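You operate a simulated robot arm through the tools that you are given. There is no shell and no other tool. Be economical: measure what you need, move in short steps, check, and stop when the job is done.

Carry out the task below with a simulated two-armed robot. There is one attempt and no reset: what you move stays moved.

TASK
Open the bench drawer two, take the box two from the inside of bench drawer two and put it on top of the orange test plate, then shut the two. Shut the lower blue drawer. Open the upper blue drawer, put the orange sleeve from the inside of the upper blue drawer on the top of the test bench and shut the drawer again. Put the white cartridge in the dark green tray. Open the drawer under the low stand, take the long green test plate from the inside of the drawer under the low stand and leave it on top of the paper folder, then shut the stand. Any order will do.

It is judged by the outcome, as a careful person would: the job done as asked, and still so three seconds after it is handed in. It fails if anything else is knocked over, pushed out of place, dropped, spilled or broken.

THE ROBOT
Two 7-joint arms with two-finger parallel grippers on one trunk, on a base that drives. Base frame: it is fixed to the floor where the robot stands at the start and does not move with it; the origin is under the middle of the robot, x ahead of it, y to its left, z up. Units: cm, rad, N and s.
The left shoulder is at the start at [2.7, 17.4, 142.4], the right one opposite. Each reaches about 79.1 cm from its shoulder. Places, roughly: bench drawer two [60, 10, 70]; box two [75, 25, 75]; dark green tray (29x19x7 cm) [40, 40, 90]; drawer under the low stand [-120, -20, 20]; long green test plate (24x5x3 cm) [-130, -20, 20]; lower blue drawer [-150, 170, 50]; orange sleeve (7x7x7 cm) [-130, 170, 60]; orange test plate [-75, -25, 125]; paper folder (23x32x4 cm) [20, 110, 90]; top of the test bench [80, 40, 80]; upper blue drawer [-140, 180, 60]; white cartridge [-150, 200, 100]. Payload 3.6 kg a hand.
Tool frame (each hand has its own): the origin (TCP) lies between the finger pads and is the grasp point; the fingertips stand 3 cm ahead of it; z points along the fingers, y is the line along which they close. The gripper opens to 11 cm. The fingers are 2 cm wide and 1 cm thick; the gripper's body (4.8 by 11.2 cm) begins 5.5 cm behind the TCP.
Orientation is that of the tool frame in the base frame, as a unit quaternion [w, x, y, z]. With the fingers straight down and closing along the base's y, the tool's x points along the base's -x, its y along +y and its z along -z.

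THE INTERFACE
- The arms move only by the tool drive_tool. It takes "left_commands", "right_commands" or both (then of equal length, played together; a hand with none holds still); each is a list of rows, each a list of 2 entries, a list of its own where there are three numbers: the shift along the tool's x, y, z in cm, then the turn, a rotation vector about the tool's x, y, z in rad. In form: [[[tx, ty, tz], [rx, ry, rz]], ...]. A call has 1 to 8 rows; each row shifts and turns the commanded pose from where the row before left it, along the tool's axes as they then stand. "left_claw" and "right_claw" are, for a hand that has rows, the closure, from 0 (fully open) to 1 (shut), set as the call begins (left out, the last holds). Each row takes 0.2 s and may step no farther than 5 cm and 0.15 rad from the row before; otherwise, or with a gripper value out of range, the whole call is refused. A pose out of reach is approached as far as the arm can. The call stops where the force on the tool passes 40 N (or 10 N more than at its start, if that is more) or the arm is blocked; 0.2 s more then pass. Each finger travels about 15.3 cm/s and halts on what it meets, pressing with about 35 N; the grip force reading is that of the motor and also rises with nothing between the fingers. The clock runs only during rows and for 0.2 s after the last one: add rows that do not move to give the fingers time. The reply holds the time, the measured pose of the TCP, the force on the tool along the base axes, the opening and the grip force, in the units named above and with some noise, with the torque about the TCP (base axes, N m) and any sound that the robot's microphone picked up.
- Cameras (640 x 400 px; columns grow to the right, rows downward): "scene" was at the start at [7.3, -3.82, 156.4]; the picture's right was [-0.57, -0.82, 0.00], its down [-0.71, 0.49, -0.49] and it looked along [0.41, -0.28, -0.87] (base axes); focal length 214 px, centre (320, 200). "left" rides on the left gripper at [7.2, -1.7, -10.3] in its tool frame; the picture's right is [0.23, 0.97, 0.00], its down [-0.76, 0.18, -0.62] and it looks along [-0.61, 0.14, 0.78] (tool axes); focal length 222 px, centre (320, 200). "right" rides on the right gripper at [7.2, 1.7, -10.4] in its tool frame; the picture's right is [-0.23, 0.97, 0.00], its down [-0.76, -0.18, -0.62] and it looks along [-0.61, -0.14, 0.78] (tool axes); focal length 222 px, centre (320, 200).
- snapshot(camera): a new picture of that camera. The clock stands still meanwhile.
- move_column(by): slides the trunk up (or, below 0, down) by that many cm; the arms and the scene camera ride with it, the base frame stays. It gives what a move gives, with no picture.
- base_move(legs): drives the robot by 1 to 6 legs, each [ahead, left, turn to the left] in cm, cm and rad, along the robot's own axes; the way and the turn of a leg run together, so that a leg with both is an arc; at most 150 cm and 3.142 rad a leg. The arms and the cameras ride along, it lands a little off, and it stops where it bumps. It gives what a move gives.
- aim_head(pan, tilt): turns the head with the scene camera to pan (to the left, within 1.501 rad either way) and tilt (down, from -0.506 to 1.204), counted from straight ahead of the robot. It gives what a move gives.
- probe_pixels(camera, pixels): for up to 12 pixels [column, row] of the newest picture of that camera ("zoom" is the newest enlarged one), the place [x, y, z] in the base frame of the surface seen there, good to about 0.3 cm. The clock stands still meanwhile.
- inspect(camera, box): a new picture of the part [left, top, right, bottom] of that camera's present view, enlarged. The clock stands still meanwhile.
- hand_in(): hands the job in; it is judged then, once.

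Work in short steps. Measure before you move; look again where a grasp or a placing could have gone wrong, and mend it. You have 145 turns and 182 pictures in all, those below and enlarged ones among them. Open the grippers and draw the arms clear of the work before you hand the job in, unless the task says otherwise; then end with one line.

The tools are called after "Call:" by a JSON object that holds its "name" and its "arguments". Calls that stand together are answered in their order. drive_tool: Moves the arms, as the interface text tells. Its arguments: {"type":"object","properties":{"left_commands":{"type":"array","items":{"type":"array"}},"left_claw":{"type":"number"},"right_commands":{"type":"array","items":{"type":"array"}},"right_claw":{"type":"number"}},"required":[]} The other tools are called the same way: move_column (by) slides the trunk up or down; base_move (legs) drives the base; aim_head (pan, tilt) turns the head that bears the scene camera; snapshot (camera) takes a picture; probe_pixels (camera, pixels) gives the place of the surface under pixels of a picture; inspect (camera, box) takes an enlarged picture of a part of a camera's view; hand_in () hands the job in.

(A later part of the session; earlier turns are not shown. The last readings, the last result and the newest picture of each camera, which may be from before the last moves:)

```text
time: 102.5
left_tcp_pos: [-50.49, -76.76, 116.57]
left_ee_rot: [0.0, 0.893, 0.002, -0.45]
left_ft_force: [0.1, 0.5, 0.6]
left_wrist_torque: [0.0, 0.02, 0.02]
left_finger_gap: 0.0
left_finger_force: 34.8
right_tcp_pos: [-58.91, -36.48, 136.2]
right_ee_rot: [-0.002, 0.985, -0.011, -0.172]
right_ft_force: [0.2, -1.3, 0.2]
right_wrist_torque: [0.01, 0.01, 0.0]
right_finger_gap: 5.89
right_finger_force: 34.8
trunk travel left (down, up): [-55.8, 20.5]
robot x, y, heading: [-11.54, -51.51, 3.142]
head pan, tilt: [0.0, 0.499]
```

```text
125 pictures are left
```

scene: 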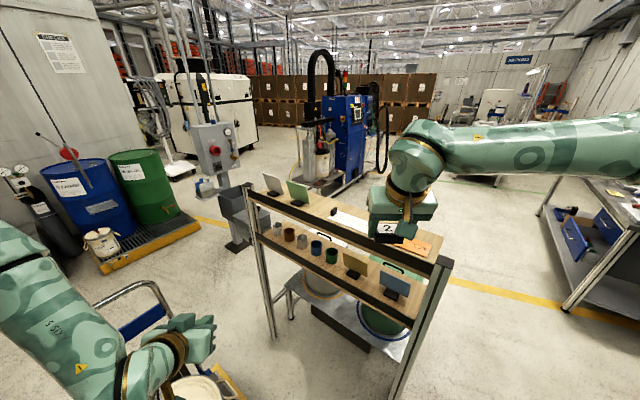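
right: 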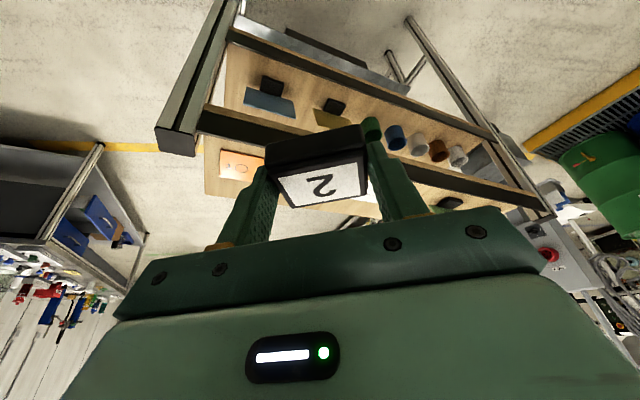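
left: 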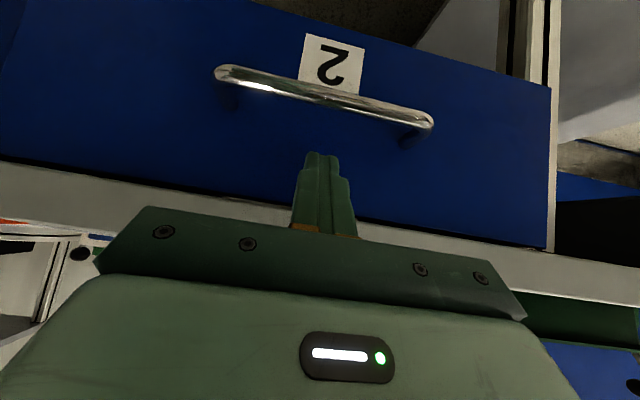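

I shift the base 4 ahead, 8 right, then yaw the hand by -0.6 to align the box with the plate and move above it.

Call:
{"name": "base_move", "arguments": {"legs": [[4, -8, 0]]}}

Call:
{"name": "drive_tool", "arguments": {"right_commands": [[[0, 0, 0], [0.051, 0, 0.14]], [[0, 0, 0], [0.051, 0, 0.14]], [[0, 0, 0], [0.051, 0, 0.14]], [[0, 0, 0], [0.051, 0, 0.14]], [[-3.4, 1.2, 1.25], [0, 0, 0]], [[-3.4, 1.2, 1.25], [0, 0, 0]], [[-3.4, 1.2, 1.25], [0, 0, 0]]]}}

Call:
{"name": "aim_head", "arguments": {"pan": -0.25, "tilt": 0.5}}

Call:
{"name": "snapshot", "arguments": {"camera": "right"}}

Call:
{"name": "snapshot", "arguments": {"camera": "scene"}}

```text
time: 103.6
left_tcp_pos: [-54.62, -68.93, 116.53]
left_ee_rot: [0.0, 0.893, 0.003, -0.449]
left_ft_force: [0.3, 0.4, 0.8]
left_wrist_torque: [-0.05, 0.0, 0.01]
left_finger_gap: 0.0
left_finger_force: 34.8
right_tcp_pos: [-62.97, -28.76, 136.08]
right_ee_rot: [-0.002, 0.985, -0.01, -0.172]
right_ft_force: [0.4, -0.2, 0.1]
right_wrist_torque: [-0.01, 0.0, 0.01]
right_finger_gap: 5.9
right_finger_force: 34.9
trunk travel left (down, up): [-55.8, 20.5]
robot x, y, heading: [-15.49, -43.5, 3.145]
head pan, tilt: [0.0, 0.499]
```

```text
time: 105.2
left_tcp_pos: [-54.49, -69.1, 116.51]
left_ee_rot: [0.0, 0.894, 0.002, -0.449]
left_ft_force: [-0.2, 0.0, -0.6]
left_wrist_torque: [0.0, 0.04, -0.03]
left_finger_gap: 0.0
left_finger_force: 34.8
right_tcp_pos: [-74.0, -25.38, 136.13]
right_ee_rot: [-0.054, 0.939, -0.298, -0.164]
right_ft_force: [-0.7, 0.2, -0.3]
right_wrist_torque: [0.0, 0.0, 0.05]
right_finger_gap: 5.9
right_finger_force: 35.0
trunk travel left (down, up): [-55.8, 20.5]
robot x, y, heading: [-15.44, -43.47, 3.137]
head pan, tilt: [0.0, 0.499]
```

```text
time: 106.0
left_tcp_pos: [-54.47, -69.04, 116.54]
left_ee_rot: [0.0, 0.893, 0.003, -0.449]
left_ft_force: [0.7, -0.3, -0.4]
left_wrist_torque: [0.01, 0.0, -0.01]
left_finger_gap: 0.01
left_finger_force: 34.8
right_tcp_pos: [-73.94, -25.43, 136.19]
right_ee_rot: [-0.053, 0.939, -0.298, -0.166]
right_ft_force: [-0.6, 0.6, -1.0]
right_wrist_torque: [0.01, 0.03, 0.01]
right_finger_gap: 5.9
right_finger_force: 34.7
trunk travel left (down, up): [-55.8, 20.5]
robot x, y, heading: [-15.49, -43.49, 3.141]
head pan, tilt: [-0.25, 0.499]
```

```text
124 pictures are left
```

right: 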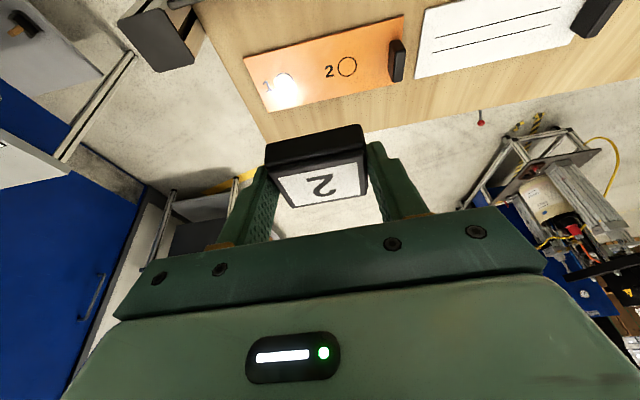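

```text
123 pictures are left
```

scene: 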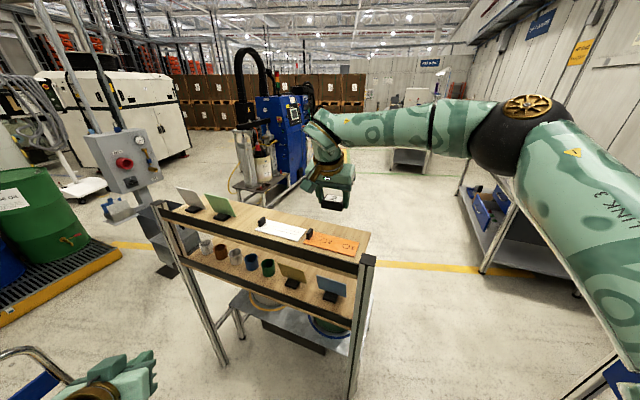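

The plate is fully visible in the right view around (330,60). Probe its corners.

Call:
{"name": "probe_pixels", "arguments": {"camera": "right", "pixels": [[245, 58], [400, 17], [398, 84], [270, 110], [346, 67], [284, 90], [330, 62], [397, 60], [320, 45]]}}

```text
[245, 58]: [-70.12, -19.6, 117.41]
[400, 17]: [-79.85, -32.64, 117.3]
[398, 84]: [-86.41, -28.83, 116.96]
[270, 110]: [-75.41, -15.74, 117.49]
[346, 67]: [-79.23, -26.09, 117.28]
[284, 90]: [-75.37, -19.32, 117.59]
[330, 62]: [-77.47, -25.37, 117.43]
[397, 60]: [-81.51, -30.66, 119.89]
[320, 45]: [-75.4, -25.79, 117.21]
```

Plate centre (-77.4,-24.1), top z 117.5. I lower the box to about 1.5 cm above it.

Call:
{"name": "drive_tool", "arguments": {"right_commands": [[[-1.8, 0.86, 0.7], [0, 0, 0]], [[1.2, 0, 3.9], [0, 0, 0]], [[1.2, 0, 3.9], [0, 0, 0]], [[1.2, 0, 4.0], [0, 0, 0]]]}}

Call:
{"name": "snapshot", "arguments": {"camera": "right"}}

Call:
{"name": "inspect", "arguments": {"camera": "scene", "box": [220, 160, 400, 290]}}

```text
time: 107.0
left_tcp_pos: [-54.55, -68.94, 116.36]
left_ee_rot: [0.001, 0.893, 0.004, -0.449]
left_ft_force: [0.0, -0.1, 0.7]
left_wrist_torque: [0.05, -0.01, 0.0]
left_finger_gap: 0.01
left_finger_force: 34.7
right_tcp_pos: [-76.47, -24.63, 123.72]
right_ee_rot: [-0.053, 0.939, -0.298, -0.165]
right_ft_force: [-0.2, 0.1, -0.4]
right_wrist_torque: [-0.01, 0.0, -0.01]
right_finger_gap: 5.92
right_finger_force: 35.5
trunk travel left (down, up): [-55.8, 20.5]
robot x, y, heading: [-15.19, -43.61, 3.142]
head pan, tilt: [-0.25, 0.499]
```

```text
122 pictures are left
```

right: 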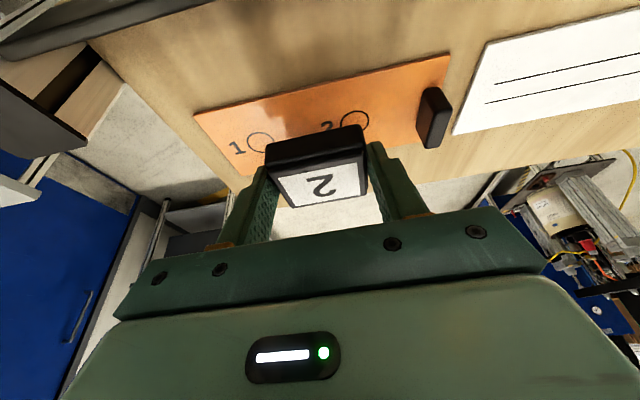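

```text
3.08 times, centred on (310, 225) of scene
```

zoom: 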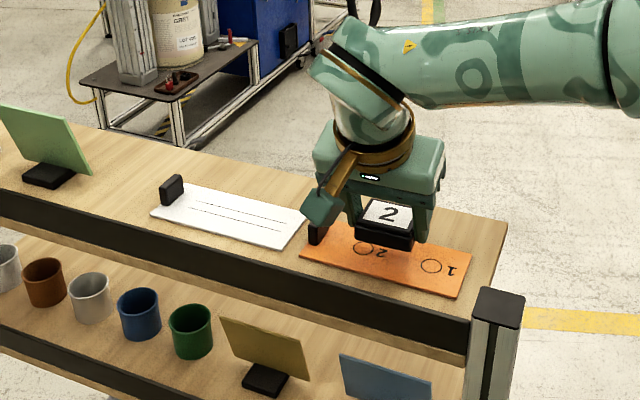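

Box is over the plate. Lower 2.4 cm and release.

Call:
{"name": "drive_tool", "arguments": {"right_commands": [[[0.4, 0, 1.4], [0, 0, 0]], [[0.35, 0, 1.0], [0, 0, 0]]]}}

Call:
{"name": "inspect", "arguments": {"camera": "scene", "box": [260, 180, 380, 270]}}

```text
time: 107.6
left_tcp_pos: [-54.47, -69.02, 116.49]
left_ee_rot: [0.0, 0.893, 0.003, -0.449]
left_ft_force: [-0.2, 0.5, -0.1]
left_wrist_torque: [0.0, 0.01, -0.02]
left_finger_gap: 0.0
left_finger_force: 35.1
right_tcp_pos: [-76.66, -24.4, 121.27]
right_ee_rot: [-0.053, 0.938, -0.299, -0.164]
right_ft_force: [0.7, -0.9, -1.0]
right_wrist_torque: [-0.04, -0.03, -0.04]
right_finger_gap: 5.91
right_finger_force: 35.8
trunk travel left (down, up): [-55.8, 20.5]
robot x, y, heading: [-15.08, -43.16, 3.138]
head pan, tilt: [-0.25, 0.499]
```

```text
4.44 times, centred on (320, 225) of scene
```

zoom: 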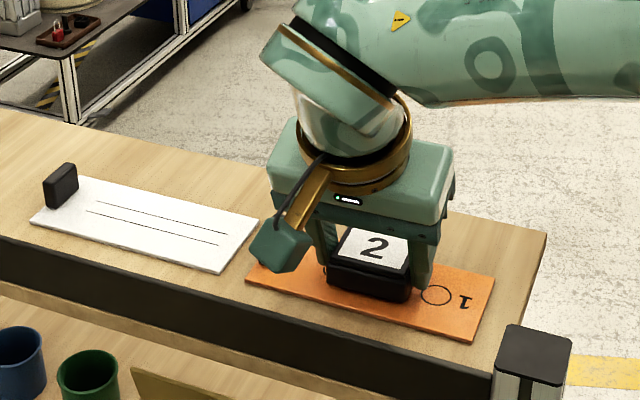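

No contact force yet; small steps lower until touch.

Call:
{"name": "drive_tool", "arguments": {"right_commands": [[[0.1, 0, 0.28], [0, 0, 0]]]}}

Call:
{"name": "drive_tool", "arguments": {"right_commands": [[[0.1, 0, 0.28], [0, 0, 0]]]}}

```text
time: 108.0
left_tcp_pos: [-54.57, -69.04, 116.42]
left_ee_rot: [0.0, 0.894, 0.003, -0.449]
left_ft_force: [0.6, -0.3, 0.1]
left_wrist_torque: [0.0, 0.0, 0.01]
left_finger_gap: 0.01
left_finger_force: 35.7
right_tcp_pos: [-76.75, -24.4, 120.94]
right_ee_rot: [-0.053, 0.939, -0.299, -0.164]
right_ft_force: [-0.6, 0.1, 0.0]
right_wrist_torque: [0.01, 0.03, 0.0]
right_finger_gap: 5.9
right_finger_force: 35.0
trunk travel left (down, up): [-55.8, 20.5]
robot x, y, heading: [-15.84, -43.54, 3.136]
head pan, tilt: [-0.25, 0.499]
```

```text
time: 108.4
left_tcp_pos: [-54.42, -68.98, 116.47]
left_ee_rot: [0.0, 0.893, 0.003, -0.449]
left_ft_force: [0.5, 0.5, -0.2]
left_wrist_torque: [0.0, -0.01, 0.0]
left_finger_gap: 0.0
left_finger_force: 35.2
right_tcp_pos: [-76.62, -24.53, 120.68]
right_ee_rot: [-0.053, 0.939, -0.298, -0.164]
right_ft_force: [1.0, 1.0, 0.4]
right_wrist_torque: [-0.03, 0.04, -0.03]
right_finger_gap: 5.91
right_finger_force: 34.9
trunk travel left (down, up): [-55.8, 20.5]
robot x, y, heading: [-15.64, -43.15, 3.137]
head pan, tilt: [-0.25, 0.499]
```

Still no force; a further 0.3 cm.

Call:
{"name": "drive_tool", "arguments": {"right_commands": [[[0.1, 0, 0.25], [0, 0, 0]]]}}

Call:
{"name": "snapshot", "arguments": {"camera": "right"}}

```text
time: 108.8
left_tcp_pos: [-54.29, -69.07, 116.56]
left_ee_rot: [-0.001, 0.893, 0.002, -0.45]
left_ft_force: [0.5, 0.1, -0.7]
left_wrist_torque: [0.02, 0.0, -0.01]
left_finger_gap: 0.0
left_finger_force: 34.2
right_tcp_pos: [-76.62, -24.58, 120.7]
right_ee_rot: [-0.053, 0.938, -0.3, -0.167]
right_ft_force: [-1.4, 1.5, 14.3]
right_wrist_torque: [0.15, -0.04, 0.05]
right_finger_gap: 5.88
right_finger_force: 35.4
trunk travel left (down, up): [-55.8, 20.5]
robot x, y, heading: [-15.11, -43.38, 3.138]
head pan, tilt: [-0.25, 0.499]
```

```text
119 pictures are left
```

right: 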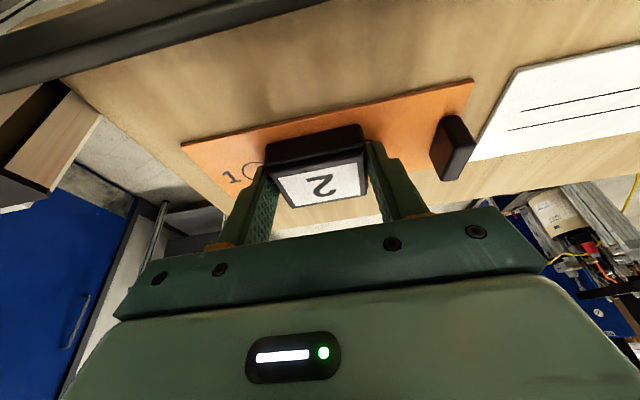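

Contact felt (14 N). Open gently and retreat along the fingers.

Call:
{"name": "drive_tool", "arguments": {"right_commands": [[[-0.05, 0, -0.15], [0, 0, 0]], [[0, 0, 0], [0, 0, 0]], [[0, 0, -2], [0, 0, 0]], [[0, 0, -5], [0, 0, 0]], [[0, 0, -5], [0, 0, 0]], [[2, 0, -4], [0, 0, 0]]], "right_claw": 0.27}}

Call:
{"name": "inspect", "arguments": {"camera": "scene", "box": [260, 180, 380, 270]}}

```text
time: 110.2
left_tcp_pos: [-54.4, -69.08, 116.56]
left_ee_rot: [-0.001, 0.893, 0.003, -0.449]
left_ft_force: [-0.2, 0.6, 0.6]
left_wrist_torque: [-0.01, 0.02, 0.0]
left_finger_gap: 0.01
left_finger_force: 35.4
right_tcp_pos: [-70.33, -28.9, 135.18]
right_ee_rot: [-0.054, 0.938, -0.299, -0.165]
right_ft_force: [-0.1, 0.0, -0.4]
right_wrist_torque: [0.0, 0.05, 0.03]
right_finger_gap: 8.04
right_finger_force: 0.1
trunk travel left (down, up): [-55.8, 20.5]
robot x, y, heading: [-15.61, -43.3, 3.141]
head pan, tilt: [-0.25, 0.499]
```

```text
4.44 times, centred on (320, 225) of scene
```

zoom: 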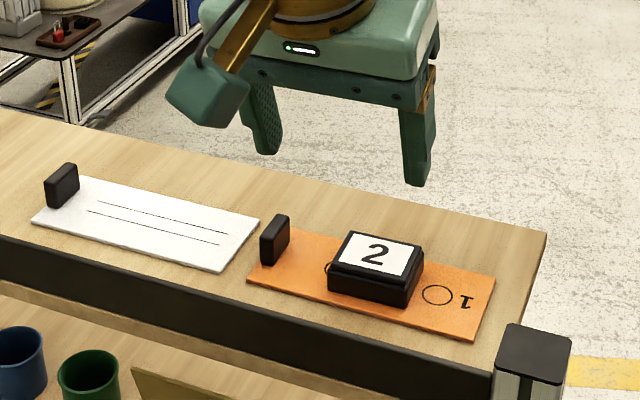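

Box two sits flat on the orange plate. Next: the low stand. I first retract both arms and fold the left hand down.

Call:
{"name": "drive_tool", "arguments": {"right_commands": [[[4.5, 0, -1.6], [0, 0, 0]], [[4.5, 0, -1.6], [0, 0, 0]], [[4.5, 0, -1.6], [0, 0, 0]], [[0, 0, 0], [-0.051, 0, -0.14]], [[0, 0, 0], [-0.051, 0, -0.14]], [[0, 0, 0], [-0.051, 0, -0.14]], [[0, 0, 0], [-0.051, 0, -0.14]]], "left_commands": [[[0, 0, 0], [0, 0.133, 0]], [[0, 0, 0], [0, 0.133, 0]], [[0, 0, 0], [0, 0.133, 0]], [[0, 0, 0], [0, 0.133, 0]], [[0, 0, 0], [0, 0.133, 0]], [[0, 0, 0], [0, 0.133, 0]], [[0, 0, 0], [0, 0.133, 0]]]}}

Call:
{"name": "drive_tool", "arguments": {"left_commands": [[[0, 0, -5], [0, 0, 0]], [[0, 0, -5], [0, 0, 0]], [[0, 0, -5], [0, 0, 0]], [[0, 0, -5], [0, 0, 0]]], "left_claw": 0.3}}

Call:
{"name": "base_move", "arguments": {"legs": [[0, -33, 0], [33, -36, 0]]}}

Call:
{"name": "aim_head", "arguments": {"pan": 0.5, "tilt": 0.8}}

Call:
{"name": "snapshot", "arguments": {"camera": "scene"}}

```text
time: 111.8
left_tcp_pos: [-54.39, -68.87, 116.58]
left_ee_rot: [-0.001, 1.0, 0.003, -0.001]
left_ft_force: [-0.2, -0.1, 0.4]
left_wrist_torque: [0.0, 0.02, -0.03]
left_finger_gap: 0.0
left_finger_force: 34.8
right_tcp_pos: [-58.97, -37.22, 134.71]
right_ee_rot: [-0.002, 0.985, -0.01, -0.173]
right_ft_force: [-0.5, 0.3, 0.4]
right_wrist_torque: [-0.01, -0.03, 0.02]
right_finger_gap: 8.02
right_finger_force: 0.1
trunk travel left (down, up): [-55.8, 20.5]
robot x, y, heading: [-15.48, -43.57, 3.144]
head pan, tilt: [-0.25, 0.499]
```

```text
time: 112.8
left_tcp_pos: [-54.23, -68.67, 136.68]
left_ee_rot: [-0.001, 1.0, 0.002, -0.001]
left_ft_force: [0.4, 1.2, 0.4]
left_wrist_torque: [-0.02, 0.03, 0.0]
left_finger_gap: 7.71
left_finger_force: 0.1
right_tcp_pos: [-58.85, -37.15, 134.75]
right_ee_rot: [-0.003, 0.985, -0.011, -0.173]
right_ft_force: [0.0, 0.2, -1.1]
right_wrist_torque: [0.05, 0.0, 0.0]
right_finger_gap: 8.01
right_finger_force: 0.1
trunk travel left (down, up): [-55.8, 20.5]
robot x, y, heading: [-15.28, -43.43, 3.141]
head pan, tilt: [-0.25, 0.499]
```

```text
time: 117.5
left_tcp_pos: [-87.87, 0.11, 136.67]
left_ee_rot: [-0.001, 1.0, 0.002, -0.001]
left_ft_force: [0.1, -1.3, 0.0]
left_wrist_torque: [-0.02, -0.03, 0.0]
left_finger_gap: 7.71
left_finger_force: 0.0
right_tcp_pos: [-92.3, 31.68, 134.83]
right_ee_rot: [-0.002, 0.985, -0.011, -0.173]
right_ft_force: [0.3, 0.4, -0.4]
right_wrist_torque: [-0.01, 0.0, 0.02]
right_finger_gap: 8.05
right_finger_force: 0.0
trunk travel left (down, up): [-55.8, 20.5]
robot x, y, heading: [-48.82, 25.0, 3.136]
head pan, tilt: [-0.25, 0.499]
```

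```text
time: 118.5
left_tcp_pos: [-87.77, 0.19, 136.63]
left_ee_rot: [-0.003, 1.0, 0.002, -0.002]
left_ft_force: [0.0, 0.5, -0.1]
left_wrist_torque: [0.0, 0.02, 0.04]
left_finger_gap: 7.71
left_finger_force: 0.1
right_tcp_pos: [-92.42, 31.73, 134.62]
right_ee_rot: [-0.002, 0.985, -0.011, -0.173]
right_ft_force: [0.1, 0.0, 0.0]
right_wrist_torque: [0.05, 0.01, 0.0]
right_finger_gap: 8.03
right_finger_force: 0.0
trunk travel left (down, up): [-55.8, 20.5]
robot x, y, heading: [-48.71, 25.46, 3.143]
head pan, tilt: [0.499, 0.799]
```

```text
117 pictures are left
```

scene: 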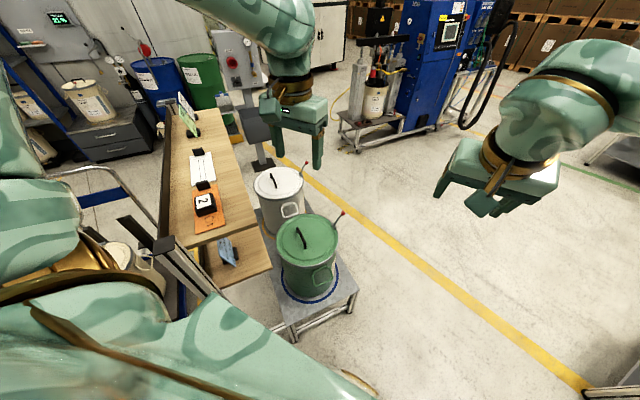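

The stand's drawer must face the far side. I probe nearby obstacles before driving around.

Call:
{"name": "probe_pixels", "arguments": {"camera": "scene", "pixels": [[290, 320], [350, 290], [370, 150], [350, 140], [460, 120], [310, 250], [275, 185], [390, 260], [500, 290], [265, 165], [230, 250], [285, 340]]}}

Call:
{"name": "aim_head", "arguments": {"pan": -0.4, "tilt": 0.6}}

Call:
{"name": "snapshot", "arguments": {"camera": "scene"}}

```text
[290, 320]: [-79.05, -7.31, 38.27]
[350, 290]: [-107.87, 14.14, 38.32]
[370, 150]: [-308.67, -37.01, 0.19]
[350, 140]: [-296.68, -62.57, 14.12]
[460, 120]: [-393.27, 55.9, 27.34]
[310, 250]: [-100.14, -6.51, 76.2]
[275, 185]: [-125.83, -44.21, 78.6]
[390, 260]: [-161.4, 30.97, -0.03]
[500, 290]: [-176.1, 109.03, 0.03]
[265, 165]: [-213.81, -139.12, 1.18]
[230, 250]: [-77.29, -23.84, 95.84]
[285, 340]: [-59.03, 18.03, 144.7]
```

```text
time: 119.8
left_tcp_pos: [-87.88, 0.1, 136.66]
left_ee_rot: [-0.001, 1.0, 0.001, -0.001]
left_ft_force: [-0.6, -0.7, 0.4]
left_wrist_torque: [0.0, 0.01, -0.01]
left_finger_gap: 7.73
left_finger_force: 0.1
right_tcp_pos: [-92.41, 31.7, 134.65]
right_ee_rot: [-0.002, 0.985, -0.011, -0.173]
right_ft_force: [1.0, 0.0, -0.2]
right_wrist_torque: [-0.04, 0.01, 0.0]
right_finger_gap: 8.03
right_finger_force: 0.1
trunk travel left (down, up): [-55.8, 20.5]
robot x, y, heading: [-48.5, 25.43, 3.14]
head pan, tilt: [-0.4, 0.6]
```

```text
116 pictures are left
```

scene: 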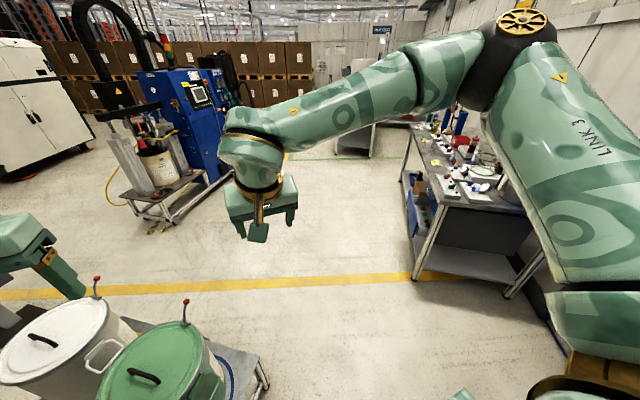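

Stand top z 38, near corners (-79,-7) and (-108,14). I drive around its right end to the far side.

Call:
{"name": "base_move", "arguments": {"legs": [[50, -36, 0], [60, 0, 0], [0, 0, 2.51]]}}

Call:
{"name": "aim_head", "arguments": {"pan": -0.3, "tilt": 0.8}}

Call:
{"name": "snapshot", "arguments": {"camera": "scene"}}

```text
time: 132.1
left_tcp_pos: [-112.41, 59.11, 136.73]
left_ee_rot: [0.0, 0.298, 0.954, -0.002]
left_ft_force: [0.3, -0.4, 0.1]
left_wrist_torque: [-0.02, -0.03, 0.03]
left_finger_gap: 7.69
left_finger_force: 0.0
right_tcp_pos: [-126.76, 30.5, 134.67]
right_ee_rot: [0.165, 0.306, 0.936, -0.054]
right_ft_force: [0.5, 0.0, -0.5]
right_wrist_torque: [-0.02, -0.04, 0.01]
right_finger_gap: 8.03
right_finger_force: 0.1
trunk travel left (down, up): [-55.8, 20.5]
robot x, y, heading: [-158.92, 60.62, -0.611]
head pan, tilt: [-0.4, 0.6]
```

```text
time: 132.9
left_tcp_pos: [-112.49, 59.06, 136.67]
left_ee_rot: [0.0, 0.298, 0.955, -0.002]
left_ft_force: [0.8, 0.1, -0.9]
left_wrist_torque: [-0.02, 0.01, 0.0]
left_finger_gap: 7.7
left_finger_force: 0.1
right_tcp_pos: [-126.72, 30.52, 134.74]
right_ee_rot: [0.164, 0.306, 0.936, -0.054]
right_ft_force: [0.4, -0.5, -0.9]
right_wrist_torque: [-0.04, -0.02, -0.02]
right_finger_gap: 8.06
right_finger_force: 0.1
trunk travel left (down, up): [-55.8, 20.5]
robot x, y, heading: [-158.72, 60.51, -0.613]
head pan, tilt: [-0.3, 0.799]
```

```text
115 pictures are left
```

scene: 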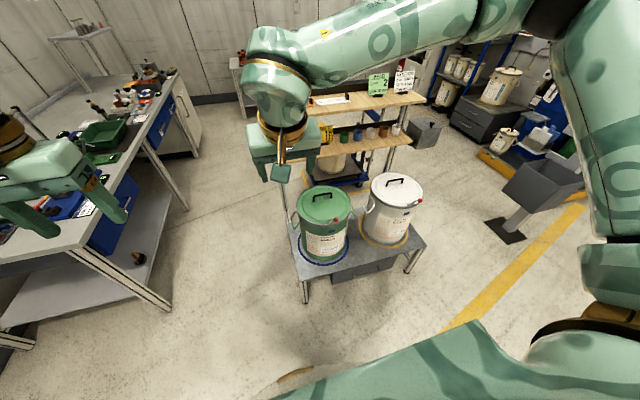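

The drawer front shows under the stand at (360,270). Zoom and probe it.

Call:
{"name": "inspect", "arguments": {"camera": "scene", "box": [280, 220, 440, 320]}}

Call:
{"name": "probe_pixels", "arguments": {"camera": "zoom", "pixels": [[230, 240], [440, 165], [330, 210], [90, 250], [575, 120], [250, 235], [420, 185], [95, 320]]}}

```text
4.00 times, centred on (360, 270) of scene
```

zoom: 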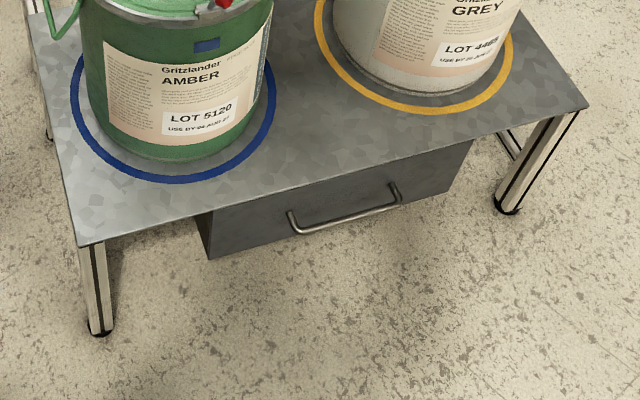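

```text
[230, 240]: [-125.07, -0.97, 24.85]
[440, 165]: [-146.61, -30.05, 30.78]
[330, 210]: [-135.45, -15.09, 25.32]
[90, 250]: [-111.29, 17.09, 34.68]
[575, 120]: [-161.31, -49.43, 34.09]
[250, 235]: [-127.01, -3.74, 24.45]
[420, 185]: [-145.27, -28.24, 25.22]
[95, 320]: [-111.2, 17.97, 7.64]
```

Drawer front with handle. Probe the bar itself.

Call:
{"name": "inspect", "arguments": {"camera": "scene", "box": [340, 255, 390, 290]}}

Call:
{"name": "probe_pixels", "arguments": {"camera": "zoom", "pixels": [[160, 250], [230, 233], [300, 218], [370, 200], [440, 182], [500, 158], [130, 225], [300, 300]]}}

```text
11.43 times, centred on (365, 272) of scene
```

zoom: 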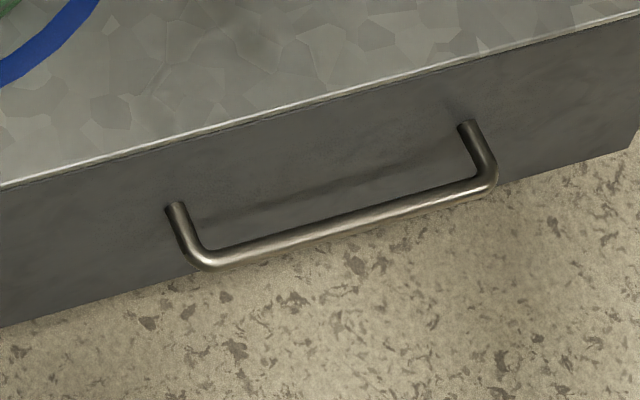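

```text
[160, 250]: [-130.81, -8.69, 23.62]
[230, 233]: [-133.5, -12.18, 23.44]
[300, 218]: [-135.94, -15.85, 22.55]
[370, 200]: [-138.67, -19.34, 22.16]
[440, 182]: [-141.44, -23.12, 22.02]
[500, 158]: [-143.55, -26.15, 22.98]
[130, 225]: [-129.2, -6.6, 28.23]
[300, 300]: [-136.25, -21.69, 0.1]
```

Probe exactly on the bar centreline.

Call:
{"name": "probe_pixels", "arguments": {"camera": "zoom", "pixels": [[215, 261], [260, 250], [300, 240], [340, 229], [380, 217], [420, 206], [460, 192], [180, 225], [480, 150]]}}

```text
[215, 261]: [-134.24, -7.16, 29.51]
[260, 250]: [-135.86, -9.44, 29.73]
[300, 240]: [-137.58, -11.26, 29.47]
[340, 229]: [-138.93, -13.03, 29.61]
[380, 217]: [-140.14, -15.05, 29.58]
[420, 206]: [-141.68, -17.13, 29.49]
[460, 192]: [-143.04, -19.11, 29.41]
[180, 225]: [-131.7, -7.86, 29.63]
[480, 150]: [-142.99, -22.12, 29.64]
```

Bar centre (-138.8,-13.2,29.6), 4 cm proud. Plan: hook it with closed, slightly forward-pitched fingers and drive back. First I align the base, then lower the trunk in steps.

Call:
{"name": "base_move", "arguments": {"legs": [[0, -31, -0.02]]}}

Call:
{"name": "move_column", "arguments": {"by": -35}}

Call:
{"name": "aim_head", "arguments": {"pan": -0.3, "tilt": 1.0}}

Call:
{"name": "snapshot", "arguments": {"camera": "scene"}}

```text
time: 135.0
left_tcp_pos: [-130.87, 32.39, 136.72]
left_ee_rot: [0.0, 0.311, 0.95, -0.002]
left_ft_force: [-0.6, 0.2, 0.6]
left_wrist_torque: [0.01, 0.0, 0.0]
left_finger_gap: 7.7
left_finger_force: 0.0
right_tcp_pos: [-145.83, 4.3, 134.63]
right_ee_rot: [0.163, 0.319, 0.932, -0.056]
right_ft_force: [1.3, -0.1, 0.5]
right_wrist_torque: [0.0, 0.0, 0.0]
right_finger_gap: 8.04
right_finger_force: 0.1
trunk travel left (down, up): [-55.8, 20.5]
robot x, y, heading: [-177.27, 35.54, -0.639]
head pan, tilt: [-0.3, 0.799]
```

```text
time: 138.4
left_tcp_pos: [-131.0, 32.24, 101.77]
left_ee_rot: [0.001, 0.31, 0.951, -0.002]
left_ft_force: [-0.4, 0.0, -0.3]
left_wrist_torque: [-0.01, -0.01, -0.02]
left_finger_gap: 7.71
left_finger_force: 0.1
right_tcp_pos: [-145.96, 4.3, 99.74]
right_ee_rot: [0.165, 0.318, 0.932, -0.056]
right_ft_force: [0.2, -0.4, -0.1]
right_wrist_torque: [0.01, 0.02, -0.03]
right_finger_gap: 8.04
right_finger_force: 0.1
trunk travel left (down, up): [-20.8, 55.5]
robot x, y, heading: [-177.08, 35.03, -0.64]
head pan, tilt: [-0.3, 0.799]
```

```text
time: 139.1
left_tcp_pos: [-130.87, 32.45, 101.69]
left_ee_rot: [-0.001, 0.311, 0.95, -0.001]
left_ft_force: [0.2, -0.9, 0.2]
left_wrist_torque: [0.0, 0.01, -0.03]
left_finger_gap: 7.7
left_finger_force: 0.1
right_tcp_pos: [-146.04, 4.27, 99.61]
right_ee_rot: [0.164, 0.319, 0.932, -0.056]
right_ft_force: [0.5, 0.3, 0.8]
right_wrist_torque: [-0.01, 0.0, 0.02]
right_finger_gap: 8.02
right_finger_force: 0.1
trunk travel left (down, up): [-20.8, 55.5]
robot x, y, heading: [-177.13, 35.15, -0.637]
head pan, tilt: [-0.3, 1.0]
```

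```text
112 pictures are left
```

scene: 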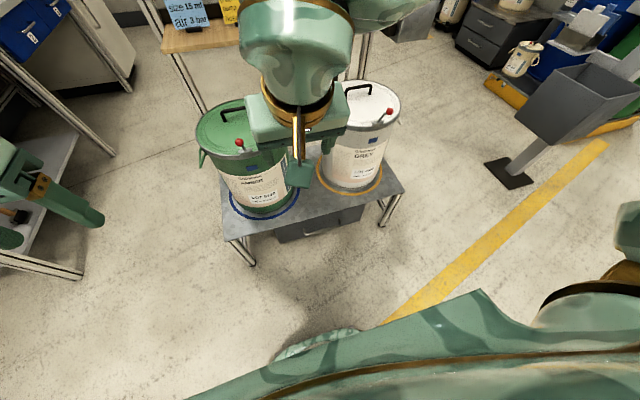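

Trunk moved fine. Now lower the right hand in front of the drawer with closed fingers.

Call:
{"name": "drive_tool", "arguments": {"right_commands": [[[1.07, -1.25, 4.4], [0, 0, 0]], [[1.07, -1.25, 4.4], [0, 0, 0]], [[1.07, -1.25, 4.4], [0, 0, 0]], [[1.07, -1.25, 4.4], [0, 0, 0]], [[1.07, -1.25, 4.4], [0, 0, 0]], [[1.07, -1.25, 4.4], [0, 0, 0]], [[1.07, -1.25, 4.4], [0, 0, 0]], [[1.07, -1.25, 4.4], [0, 0, 0]]], "right_claw": 1.0}}

Call:
{"name": "move_column", "arguments": {"by": -18}}

Call:
{"name": "snapshot", "arguments": {"camera": "scene"}}

```text
time: 140.9
left_tcp_pos: [-130.94, 32.36, 101.58]
left_ee_rot: [0.002, 0.311, 0.95, -0.001]
left_ft_force: [0.5, 0.4, 0.2]
left_wrist_torque: [-0.02, 0.0, 0.0]
left_finger_gap: 7.71
left_finger_force: 0.1
right_tcp_pos: [-148.99, -5.88, 63.61]
right_ee_rot: [0.163, 0.319, 0.932, -0.056]
right_ft_force: [1.2, 0.4, -0.5]
right_wrist_torque: [0.02, 0.0, -0.02]
right_finger_gap: 0.01
right_finger_force: 35.2
trunk travel left (down, up): [-20.8, 55.5]
robot x, y, heading: [-177.23, 35.13, -0.639]
head pan, tilt: [-0.3, 1.0]
```

```text
time: 142.9
left_tcp_pos: [-130.03, 31.8, 82.81]
left_ee_rot: [-0.02, 0.311, 0.95, 0.006]
left_ft_force: [-0.2, 0.5, 0.2]
left_wrist_torque: [0.0, 0.0, -0.01]
left_finger_gap: 7.7
left_finger_force: 0.0
right_tcp_pos: [-150.78, -4.72, 41.48]
right_ee_rot: [0.097, 0.321, 0.941, -0.036]
right_ft_force: [0.2, 0.4, 0.4]
right_wrist_torque: [0.0, -0.04, 0.02]
right_finger_gap: 0.04
right_finger_force: 35.0
trunk travel left (down, up): [-2.8, 73.5]
robot x, y, heading: [-177.0, 35.27, -0.637]
head pan, tilt: [-0.3, 1.0]
```

```text
111 pictures are left
```

scene: 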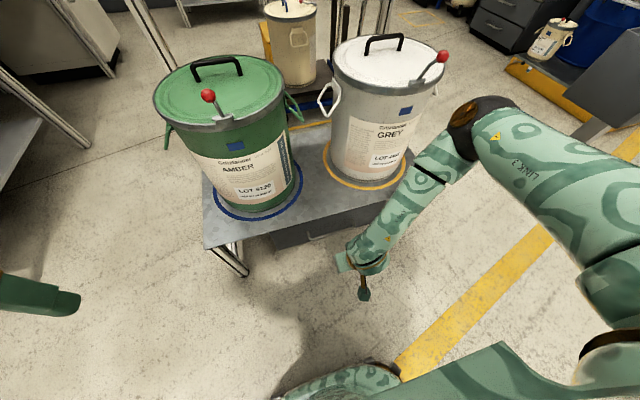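

Elbow appears near the grey pot; I probe distances.

Call:
{"name": "probe_pixels", "arguments": {"camera": "scene", "pixels": [[475, 115], [490, 110], [440, 160], [410, 120], [440, 75], [340, 255], [365, 285], [310, 240]]}}

Call:
{"name": "snapshot", "arguments": {"camera": "right"}}

```text
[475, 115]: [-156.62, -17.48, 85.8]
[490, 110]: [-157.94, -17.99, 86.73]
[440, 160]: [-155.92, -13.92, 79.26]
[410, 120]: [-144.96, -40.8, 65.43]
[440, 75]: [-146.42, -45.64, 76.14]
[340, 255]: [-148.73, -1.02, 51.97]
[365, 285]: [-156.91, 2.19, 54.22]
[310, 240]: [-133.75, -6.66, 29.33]
```

```text
110 pictures are left
```

right: 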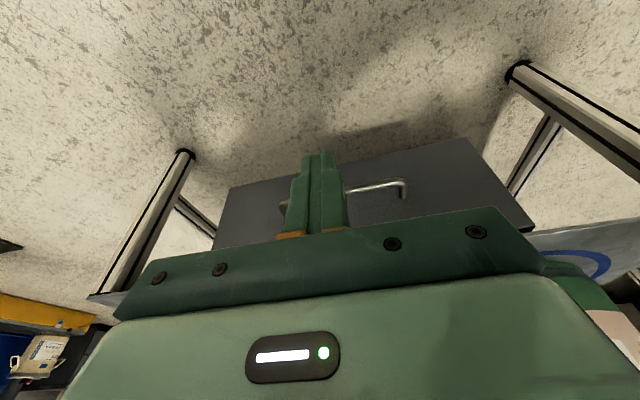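

Clearances are fine. Drive 15 cm forward so that the closed fingers stand above the gap behind the bar.

Call:
{"name": "base_move", "arguments": {"legs": [[15, 0, 0]]}}

Call:
{"name": "snapshot", "arguments": {"camera": "right"}}

Call:
{"name": "snapshot", "arguments": {"camera": "scene"}}

```text
time: 144.3
left_tcp_pos: [-118.08, 22.81, 82.66]
left_ee_rot: [-0.02, 0.312, 0.95, 0.006]
left_ft_force: [0.6, -0.4, -0.4]
left_wrist_torque: [0.05, 0.0, -0.03]
left_finger_gap: 7.74
left_finger_force: 0.1
right_tcp_pos: [-138.8, -13.7, 41.49]
right_ee_rot: [0.096, 0.321, 0.942, -0.034]
right_ft_force: [0.1, 0.1, 0.5]
right_wrist_torque: [0.0, -0.03, -0.03]
right_finger_gap: 0.0
right_finger_force: 35.1
trunk travel left (down, up): [-2.8, 73.5]
robot x, y, heading: [-164.69, 26.32, -0.644]
head pan, tilt: [-0.3, 1.0]
```

```text
109 pictures are left
```

right: 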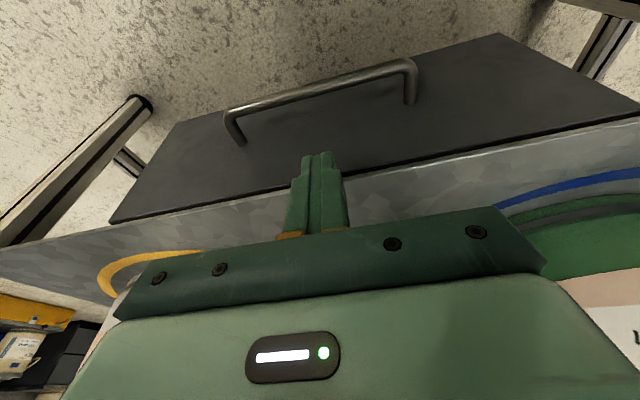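

```text
108 pictures are left
```

scene: 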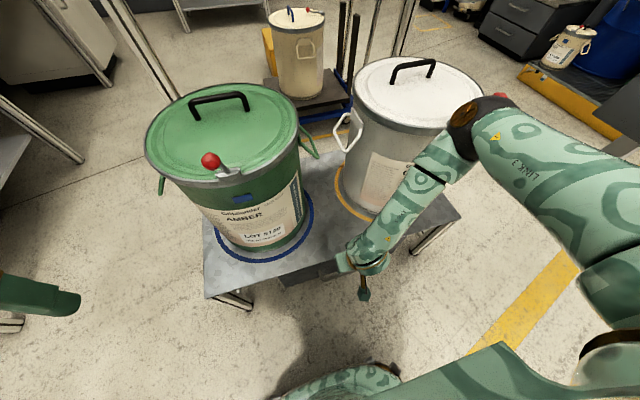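

Re-probe the bar from the wrist view for precise numbers.

Call:
{"name": "probe_pixels", "arguments": {"camera": "right", "pixels": [[232, 112], [280, 96], [320, 86], [370, 73], [405, 66], [300, 130], [320, 120], [250, 190], [420, 170], [240, 140], [410, 100]]}}

```text
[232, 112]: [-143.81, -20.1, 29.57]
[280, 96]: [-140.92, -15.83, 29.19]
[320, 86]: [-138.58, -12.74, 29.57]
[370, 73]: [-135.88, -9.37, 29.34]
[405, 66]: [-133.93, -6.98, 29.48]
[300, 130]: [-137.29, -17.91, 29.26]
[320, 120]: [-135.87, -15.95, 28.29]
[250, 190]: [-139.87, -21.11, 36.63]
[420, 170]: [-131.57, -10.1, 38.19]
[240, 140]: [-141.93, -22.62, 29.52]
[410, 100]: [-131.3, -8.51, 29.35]
```

Bar plane is 4.1 cm proud of the front. I step 1.35 cm forward, then go down 6 cm and check.

Call:
{"name": "drive_tool", "arguments": {"right_commands": [[[-1.32, 0, 0.28], [0, 0, 0]], [[0.62, 0, 2.94], [0, 0, 0]], [[0.62, 0, 2.94], [0, 0, 0]]]}}

Call:
{"name": "snapshot", "arguments": {"camera": "right"}}

```text
time: 145.1
left_tcp_pos: [-118.03, 22.76, 82.66]
left_ee_rot: [-0.019, 0.312, 0.95, 0.005]
left_ft_force: [0.5, -0.5, 0.8]
left_wrist_torque: [0.01, -0.02, -0.01]
left_finger_gap: 7.71
left_finger_force: 0.0
right_tcp_pos: [-137.88, -14.69, 35.5]
right_ee_rot: [0.097, 0.321, 0.941, -0.036]
right_ft_force: [-0.3, -0.3, -1.6]
right_wrist_torque: [0.0, 0.02, 0.02]
right_finger_gap: 0.02
right_finger_force: 34.7
trunk travel left (down, up): [-2.8, 73.5]
robot x, y, heading: [-165.34, 26.27, -0.642]
head pan, tilt: [-0.3, 1.0]
```

```text
107 pictures are left
```

right: 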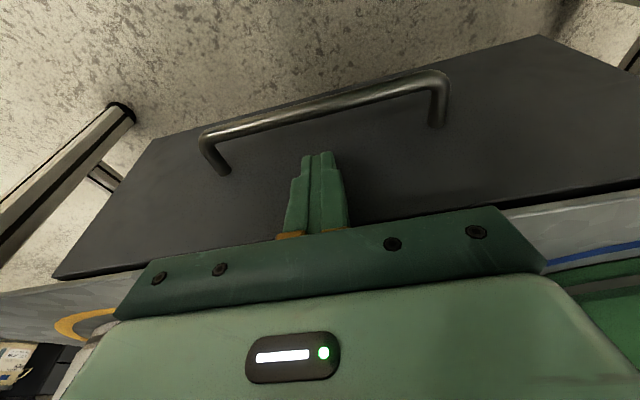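

n position is right (102.3). Down 5.5 cm behind the bar.

Call:
{"name": "drive_tool", "arguments": {"right_commands": [[[0.57, 0, 2.7], [0, 0, 0]], [[0.57, 0, 2.7], [0, 0, 0]]]}}

Call:
{"name": "snapshot", "arguments": {"camera": "right"}}

```text
time: 145.7
left_tcp_pos: [-118.11, 22.81, 82.86]
left_ee_rot: [-0.019, 0.311, 0.95, 0.005]
left_ft_force: [1.0, 0.9, -0.5]
left_wrist_torque: [0.03, 0.04, 0.04]
left_finger_gap: 7.71
left_finger_force: 0.1
right_tcp_pos: [-137.91, -14.47, 31.56]
right_ee_rot: [0.098, 0.322, 0.941, -0.034]
right_ft_force: [-14.9, 4.3, 30.1]
right_wrist_torque: [-0.34, -1.78, 0.15]
right_finger_gap: 0.02
right_finger_force: 34.9
trunk travel left (down, up): [-2.8, 73.5]
robot x, y, heading: [-164.91, 26.3, -0.644]
head pan, tilt: [-0.3, 1.0]
stopped in row 2 (right hand): the force on the tool passed its limit at 111 N (the readings are from after the stop); the commanded pose is now the measured one
```

```text
106 pictures are left
```

right: 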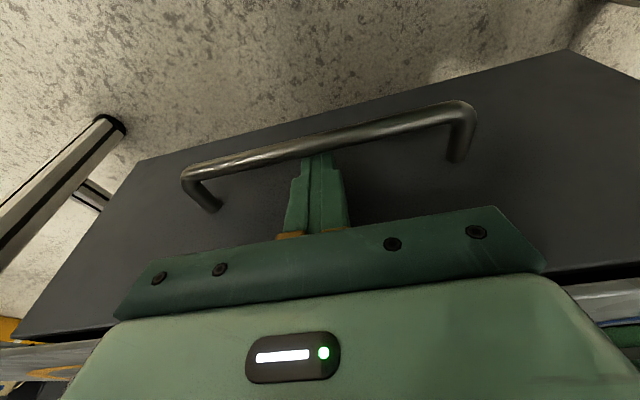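

The gripper body met the stand edge. I lift, pitch 13° more so that the body stays back, and go in again.

Call:
{"name": "drive_tool", "arguments": {"right_commands": [[[-1.03, 0, -4.89], [0, 0, 0]], [[0, 0, 0], [0, -0.115, 0]], [[0, 0, 0], [0, -0.115, 0]], [[1.3, 0, 2.6], [0, 0, 0]]]}}

Call:
{"name": "drive_tool", "arguments": {"right_commands": [[[0.6, 0, 1.25], [0, 0, 0]], [[0.6, 0, 1.25], [0, 0, 0]]]}}

Call:
{"name": "snapshot", "arguments": {"camera": "right"}}

```text
time: 146.7
left_tcp_pos: [-118.12, 22.65, 82.67]
left_ee_rot: [-0.021, 0.311, 0.95, 0.006]
left_ft_force: [-0.8, 0.4, -1.6]
left_wrist_torque: [0.03, -0.03, -0.07]
left_finger_gap: 7.71
left_finger_force: 0.0
right_tcp_pos: [-138.19, -14.24, 34.56]
right_ee_rot: [0.096, 0.324, 0.941, -0.035]
right_ft_force: [-0.6, 0.2, 0.5]
right_wrist_torque: [-0.01, 0.02, -0.02]
right_finger_gap: 0.0
right_finger_force: 34.8
right hand out of reach, approached as far as the arm can: row 2, 3, 4
trunk travel left (down, up): [-2.8, 73.5]
robot x, y, heading: [-165.47, 26.57, -0.642]
head pan, tilt: [-0.3, 1.0]
```

```text
time: 147.3
left_tcp_pos: [-118.11, 22.68, 82.81]
left_ee_rot: [-0.019, 0.312, 0.95, 0.006]
left_ft_force: [0.0, 0.4, -0.3]
left_wrist_torque: [-0.01, 0.02, -0.01]
left_finger_gap: 7.7
left_finger_force: 0.0
right_tcp_pos: [-138.47, -14.03, 33.95]
right_ee_rot: [0.094, 0.322, 0.941, -0.034]
right_ft_force: [0.2, -0.5, 0.2]
right_wrist_torque: [-0.03, 0.03, -0.01]
right_finger_gap: 0.0
right_finger_force: 35.5
right hand out of reach, approached as far as the arm can: row 1, 2
trunk travel left (down, up): [-2.8, 73.5]
robot x, y, heading: [-165.2, 26.07, -0.647]
head pan, tilt: [-0.3, 1.0]
```

```text
105 pictures are left
```

right: 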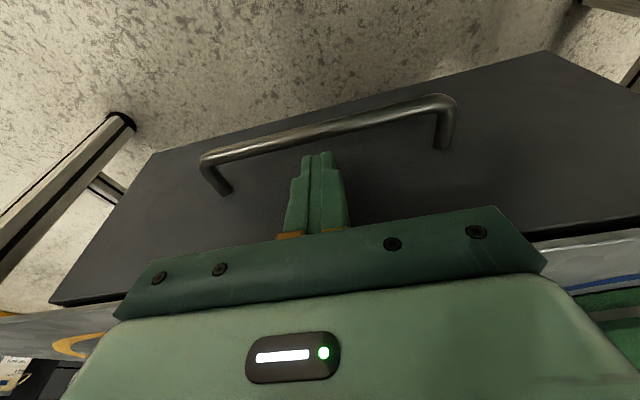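

The wrist is at its bend limit because the arm reaches steeply down. I lift, back the base 12 cm and extend the arm instead so that the forearm leans forward.

Call:
{"name": "drive_tool", "arguments": {"right_commands": [[[-1, 0, -4.5], [0, 0, 0]], [[-0.5, 0, -3], [0, 0, 0]]]}}

Call:
{"name": "base_move", "arguments": {"legs": [[-13, 0, 0]]}}

Call:
{"name": "drive_tool", "arguments": {"right_commands": [[[-2.8, 0, 0.6], [0, -0.12, 0]], [[-2.8, 0, 0.9], [0, -0.12, 0]], [[-2.8, 0, 1.3], [0, 0, 0]], [[-2.6, 0, 1.2], [0, 0, 0]]]}}

Call:
{"name": "snapshot", "arguments": {"camera": "right"}}

```text
time: 147.9
left_tcp_pos: [-118.06, 22.7, 82.7]
left_ee_rot: [-0.02, 0.312, 0.95, 0.006]
left_ft_force: [0.1, -0.2, 0.0]
left_wrist_torque: [0.0, -0.01, 0.03]
left_finger_gap: 7.7
left_finger_force: 0.1
right_tcp_pos: [-138.67, -14.0, 41.61]
right_ee_rot: [0.097, 0.323, 0.941, -0.035]
right_ft_force: [-0.6, -0.2, -0.1]
right_wrist_torque: [-0.02, -0.01, -0.02]
right_finger_gap: 0.0
right_finger_force: 34.6
trunk travel left (down, up): [-2.8, 73.5]
robot x, y, heading: [-165.15, 26.11, -0.644]
head pan, tilt: [-0.3, 1.0]
```

```text
time: 149.2
left_tcp_pos: [-128.72, 30.71, 82.69]
left_ee_rot: [-0.02, 0.311, 0.95, 0.006]
left_ft_force: [0.8, -0.5, 0.8]
left_wrist_torque: [-0.06, 0.01, -0.01]
left_finger_gap: 7.72
left_finger_force: 0.1
right_tcp_pos: [-149.21, -6.03, 41.52]
right_ee_rot: [0.096, 0.322, 0.941, -0.035]
right_ft_force: [-0.2, 0.2, 0.1]
right_wrist_torque: [0.01, 0.0, 0.01]
right_finger_gap: 0.0
right_finger_force: 35.2
trunk travel left (down, up): [-2.8, 73.5]
robot x, y, heading: [-175.84, 34.25, -0.641]
head pan, tilt: [-0.3, 1.0]
```

```text
time: 150.2
left_tcp_pos: [-128.8, 30.68, 82.69]
left_ee_rot: [-0.021, 0.311, 0.95, 0.006]
left_ft_force: [-0.1, -0.5, -0.1]
left_wrist_torque: [0.03, 0.0, 0.01]
left_finger_gap: 7.7
left_finger_force: 0.0
right_tcp_pos: [-144.67, -9.67, 40.17]
right_ee_rot: [0.097, 0.322, 0.941, -0.035]
right_ft_force: [-0.2, 0.5, -1.0]
right_wrist_torque: [0.0, 0.02, -0.03]
right_finger_gap: 0.02
right_finger_force: 35.4
right hand out of reach, approached as far as the arm can: row 1, 2
trunk travel left (down, up): [-2.8, 73.5]
robot x, y, heading: [-175.88, 34.33, -0.635]
head pan, tilt: [-0.3, 1.0]
```

```text
104 pictures are left
```

right: 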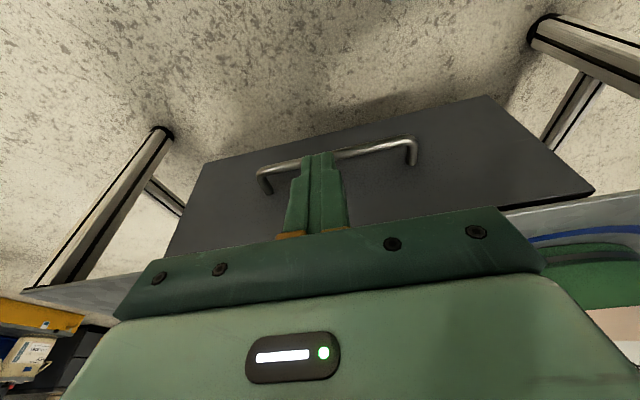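

Now try the pitch again with the hand further out.

Call:
{"name": "drive_tool", "arguments": {"right_commands": [[[-3, 0, 0.6], [0, 0, 0]], [[-3, 0, 0.6], [0, 0, 0]], [[0, 0, 0], [0, -0.12, 0]], [[0, 0, 0], [0, -0.12, 0]]]}}

```text
time: 151.2
left_tcp_pos: [-128.71, 30.84, 82.77]
left_ee_rot: [-0.02, 0.311, 0.95, 0.004]
left_ft_force: [0.0, 0.2, 0.1]
left_wrist_torque: [-0.03, 0.03, -0.01]
left_finger_gap: 7.7
left_finger_force: 0.0
right_tcp_pos: [-140.24, -12.82, 41.17]
right_ee_rot: [0.191, 0.313, 0.927, -0.074]
right_ft_force: [0.4, 0.1, 0.2]
right_wrist_torque: [-0.02, -0.02, -0.03]
right_finger_gap: 0.0
right_finger_force: 35.4
right hand out of reach, approached as far as the arm can: row 4
trunk travel left (down, up): [-2.8, 73.5]
robot x, y, heading: [-176.02, 34.06, -0.641]
head pan, tilt: [-0.3, 1.0]
```

Pitch is now 24°. Forward 2.7 cm, then down in steps.

Call:
{"name": "drive_tool", "arguments": {"right_commands": [[[-2.47, 0, 1.08], [0, 0, 0]], [[1.2, 0, 2.75], [0, 0, 0]], [[1.2, 0, 2.75], [0, 0, 0]]]}}

```text
time: 152.0
left_tcp_pos: [-128.69, 30.69, 82.71]
left_ee_rot: [-0.021, 0.311, 0.95, 0.005]
left_ft_force: [-1.0, 0.2, -0.7]
left_wrist_torque: [0.01, 0.03, 0.01]
left_finger_gap: 7.69
left_finger_force: 0.0
right_tcp_pos: [-138.15, -14.63, 35.15]
right_ee_rot: [0.209, 0.315, 0.923, -0.073]
right_ft_force: [0.6, 0.0, 0.3]
right_wrist_torque: [-0.01, 0.0, -0.01]
right_finger_gap: 0.0
right_finger_force: 35.3
trunk travel left (down, up): [-2.8, 73.5]
robot x, y, heading: [-175.84, 33.92, -0.639]
head pan, tilt: [-0.3, 1.0]
```

Good (n 102.5, pitch 25°). Down 4.5 cm behind the bar.

Call:
{"name": "drive_tool", "arguments": {"right_commands": [[[0.97, 0, 2.03], [0, 0, 0]], [[0.97, 0, 2.03], [0, 0, 0]]]}}

Call:
{"name": "snapshot", "arguments": {"camera": "right"}}

```text
time: 152.6
left_tcp_pos: [-128.7, 30.79, 82.6]
left_ee_rot: [-0.02, 0.31, 0.951, 0.005]
left_ft_force: [-0.1, 0.3, 0.2]
left_wrist_torque: [-0.01, 0.01, 0.04]
left_finger_gap: 7.7
left_finger_force: 0.0
right_tcp_pos: [-138.16, -14.53, 30.9]
right_ee_rot: [0.208, 0.315, 0.923, -0.073]
right_ft_force: [0.2, 0.2, -0.8]
right_wrist_torque: [-0.01, 0.0, 0.0]
right_finger_gap: 0.02
right_finger_force: 34.7
trunk travel left (down, up): [-2.8, 73.5]
robot x, y, heading: [-175.6, 34.39, -0.64]
head pan, tilt: [-0.3, 1.0]
```

```text
103 pictures are left
```

right: 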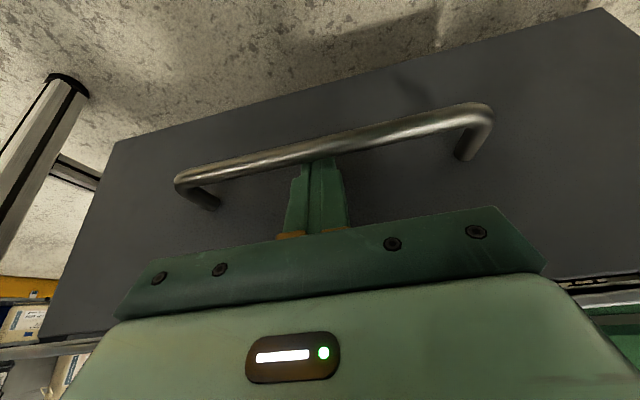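

Tips are behind the bar, no contact force. Pull by driving back 10 cm.

Call:
{"name": "base_move", "arguments": {"legs": [[-10, 0, 0]]}}

Call:
{"name": "snapshot", "arguments": {"camera": "scene"}}

```text
time: 153.7
left_tcp_pos: [-137.03, 36.94, 82.77]
left_ee_rot: [-0.02, 0.31, 0.95, 0.006]
left_ft_force: [0.0, 0.5, -0.1]
left_wrist_torque: [-0.01, -0.01, 0.0]
left_finger_gap: 7.69
left_finger_force: 0.2
right_tcp_pos: [-146.21, -8.47, 31.03]
right_ee_rot: [0.209, 0.314, 0.923, -0.072]
right_ft_force: [-0.2, 0.3, 0.0]
right_wrist_torque: [0.02, 0.01, 0.03]
right_finger_gap: 0.01
right_finger_force: 34.8
trunk travel left (down, up): [-2.8, 73.5]
robot x, y, heading: [-183.81, 40.31, -0.637]
head pan, tilt: [-0.3, 1.0]
```

```text
102 pictures are left
```

scene: 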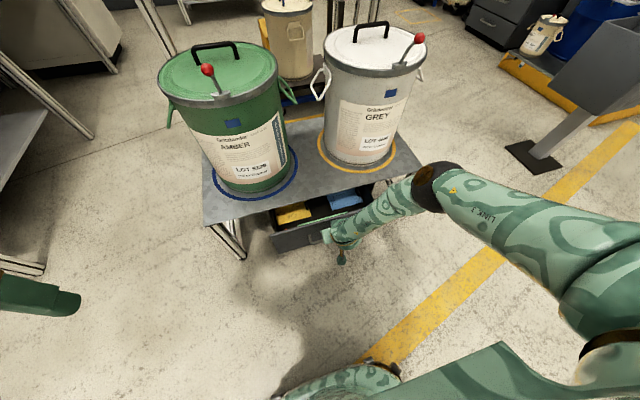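

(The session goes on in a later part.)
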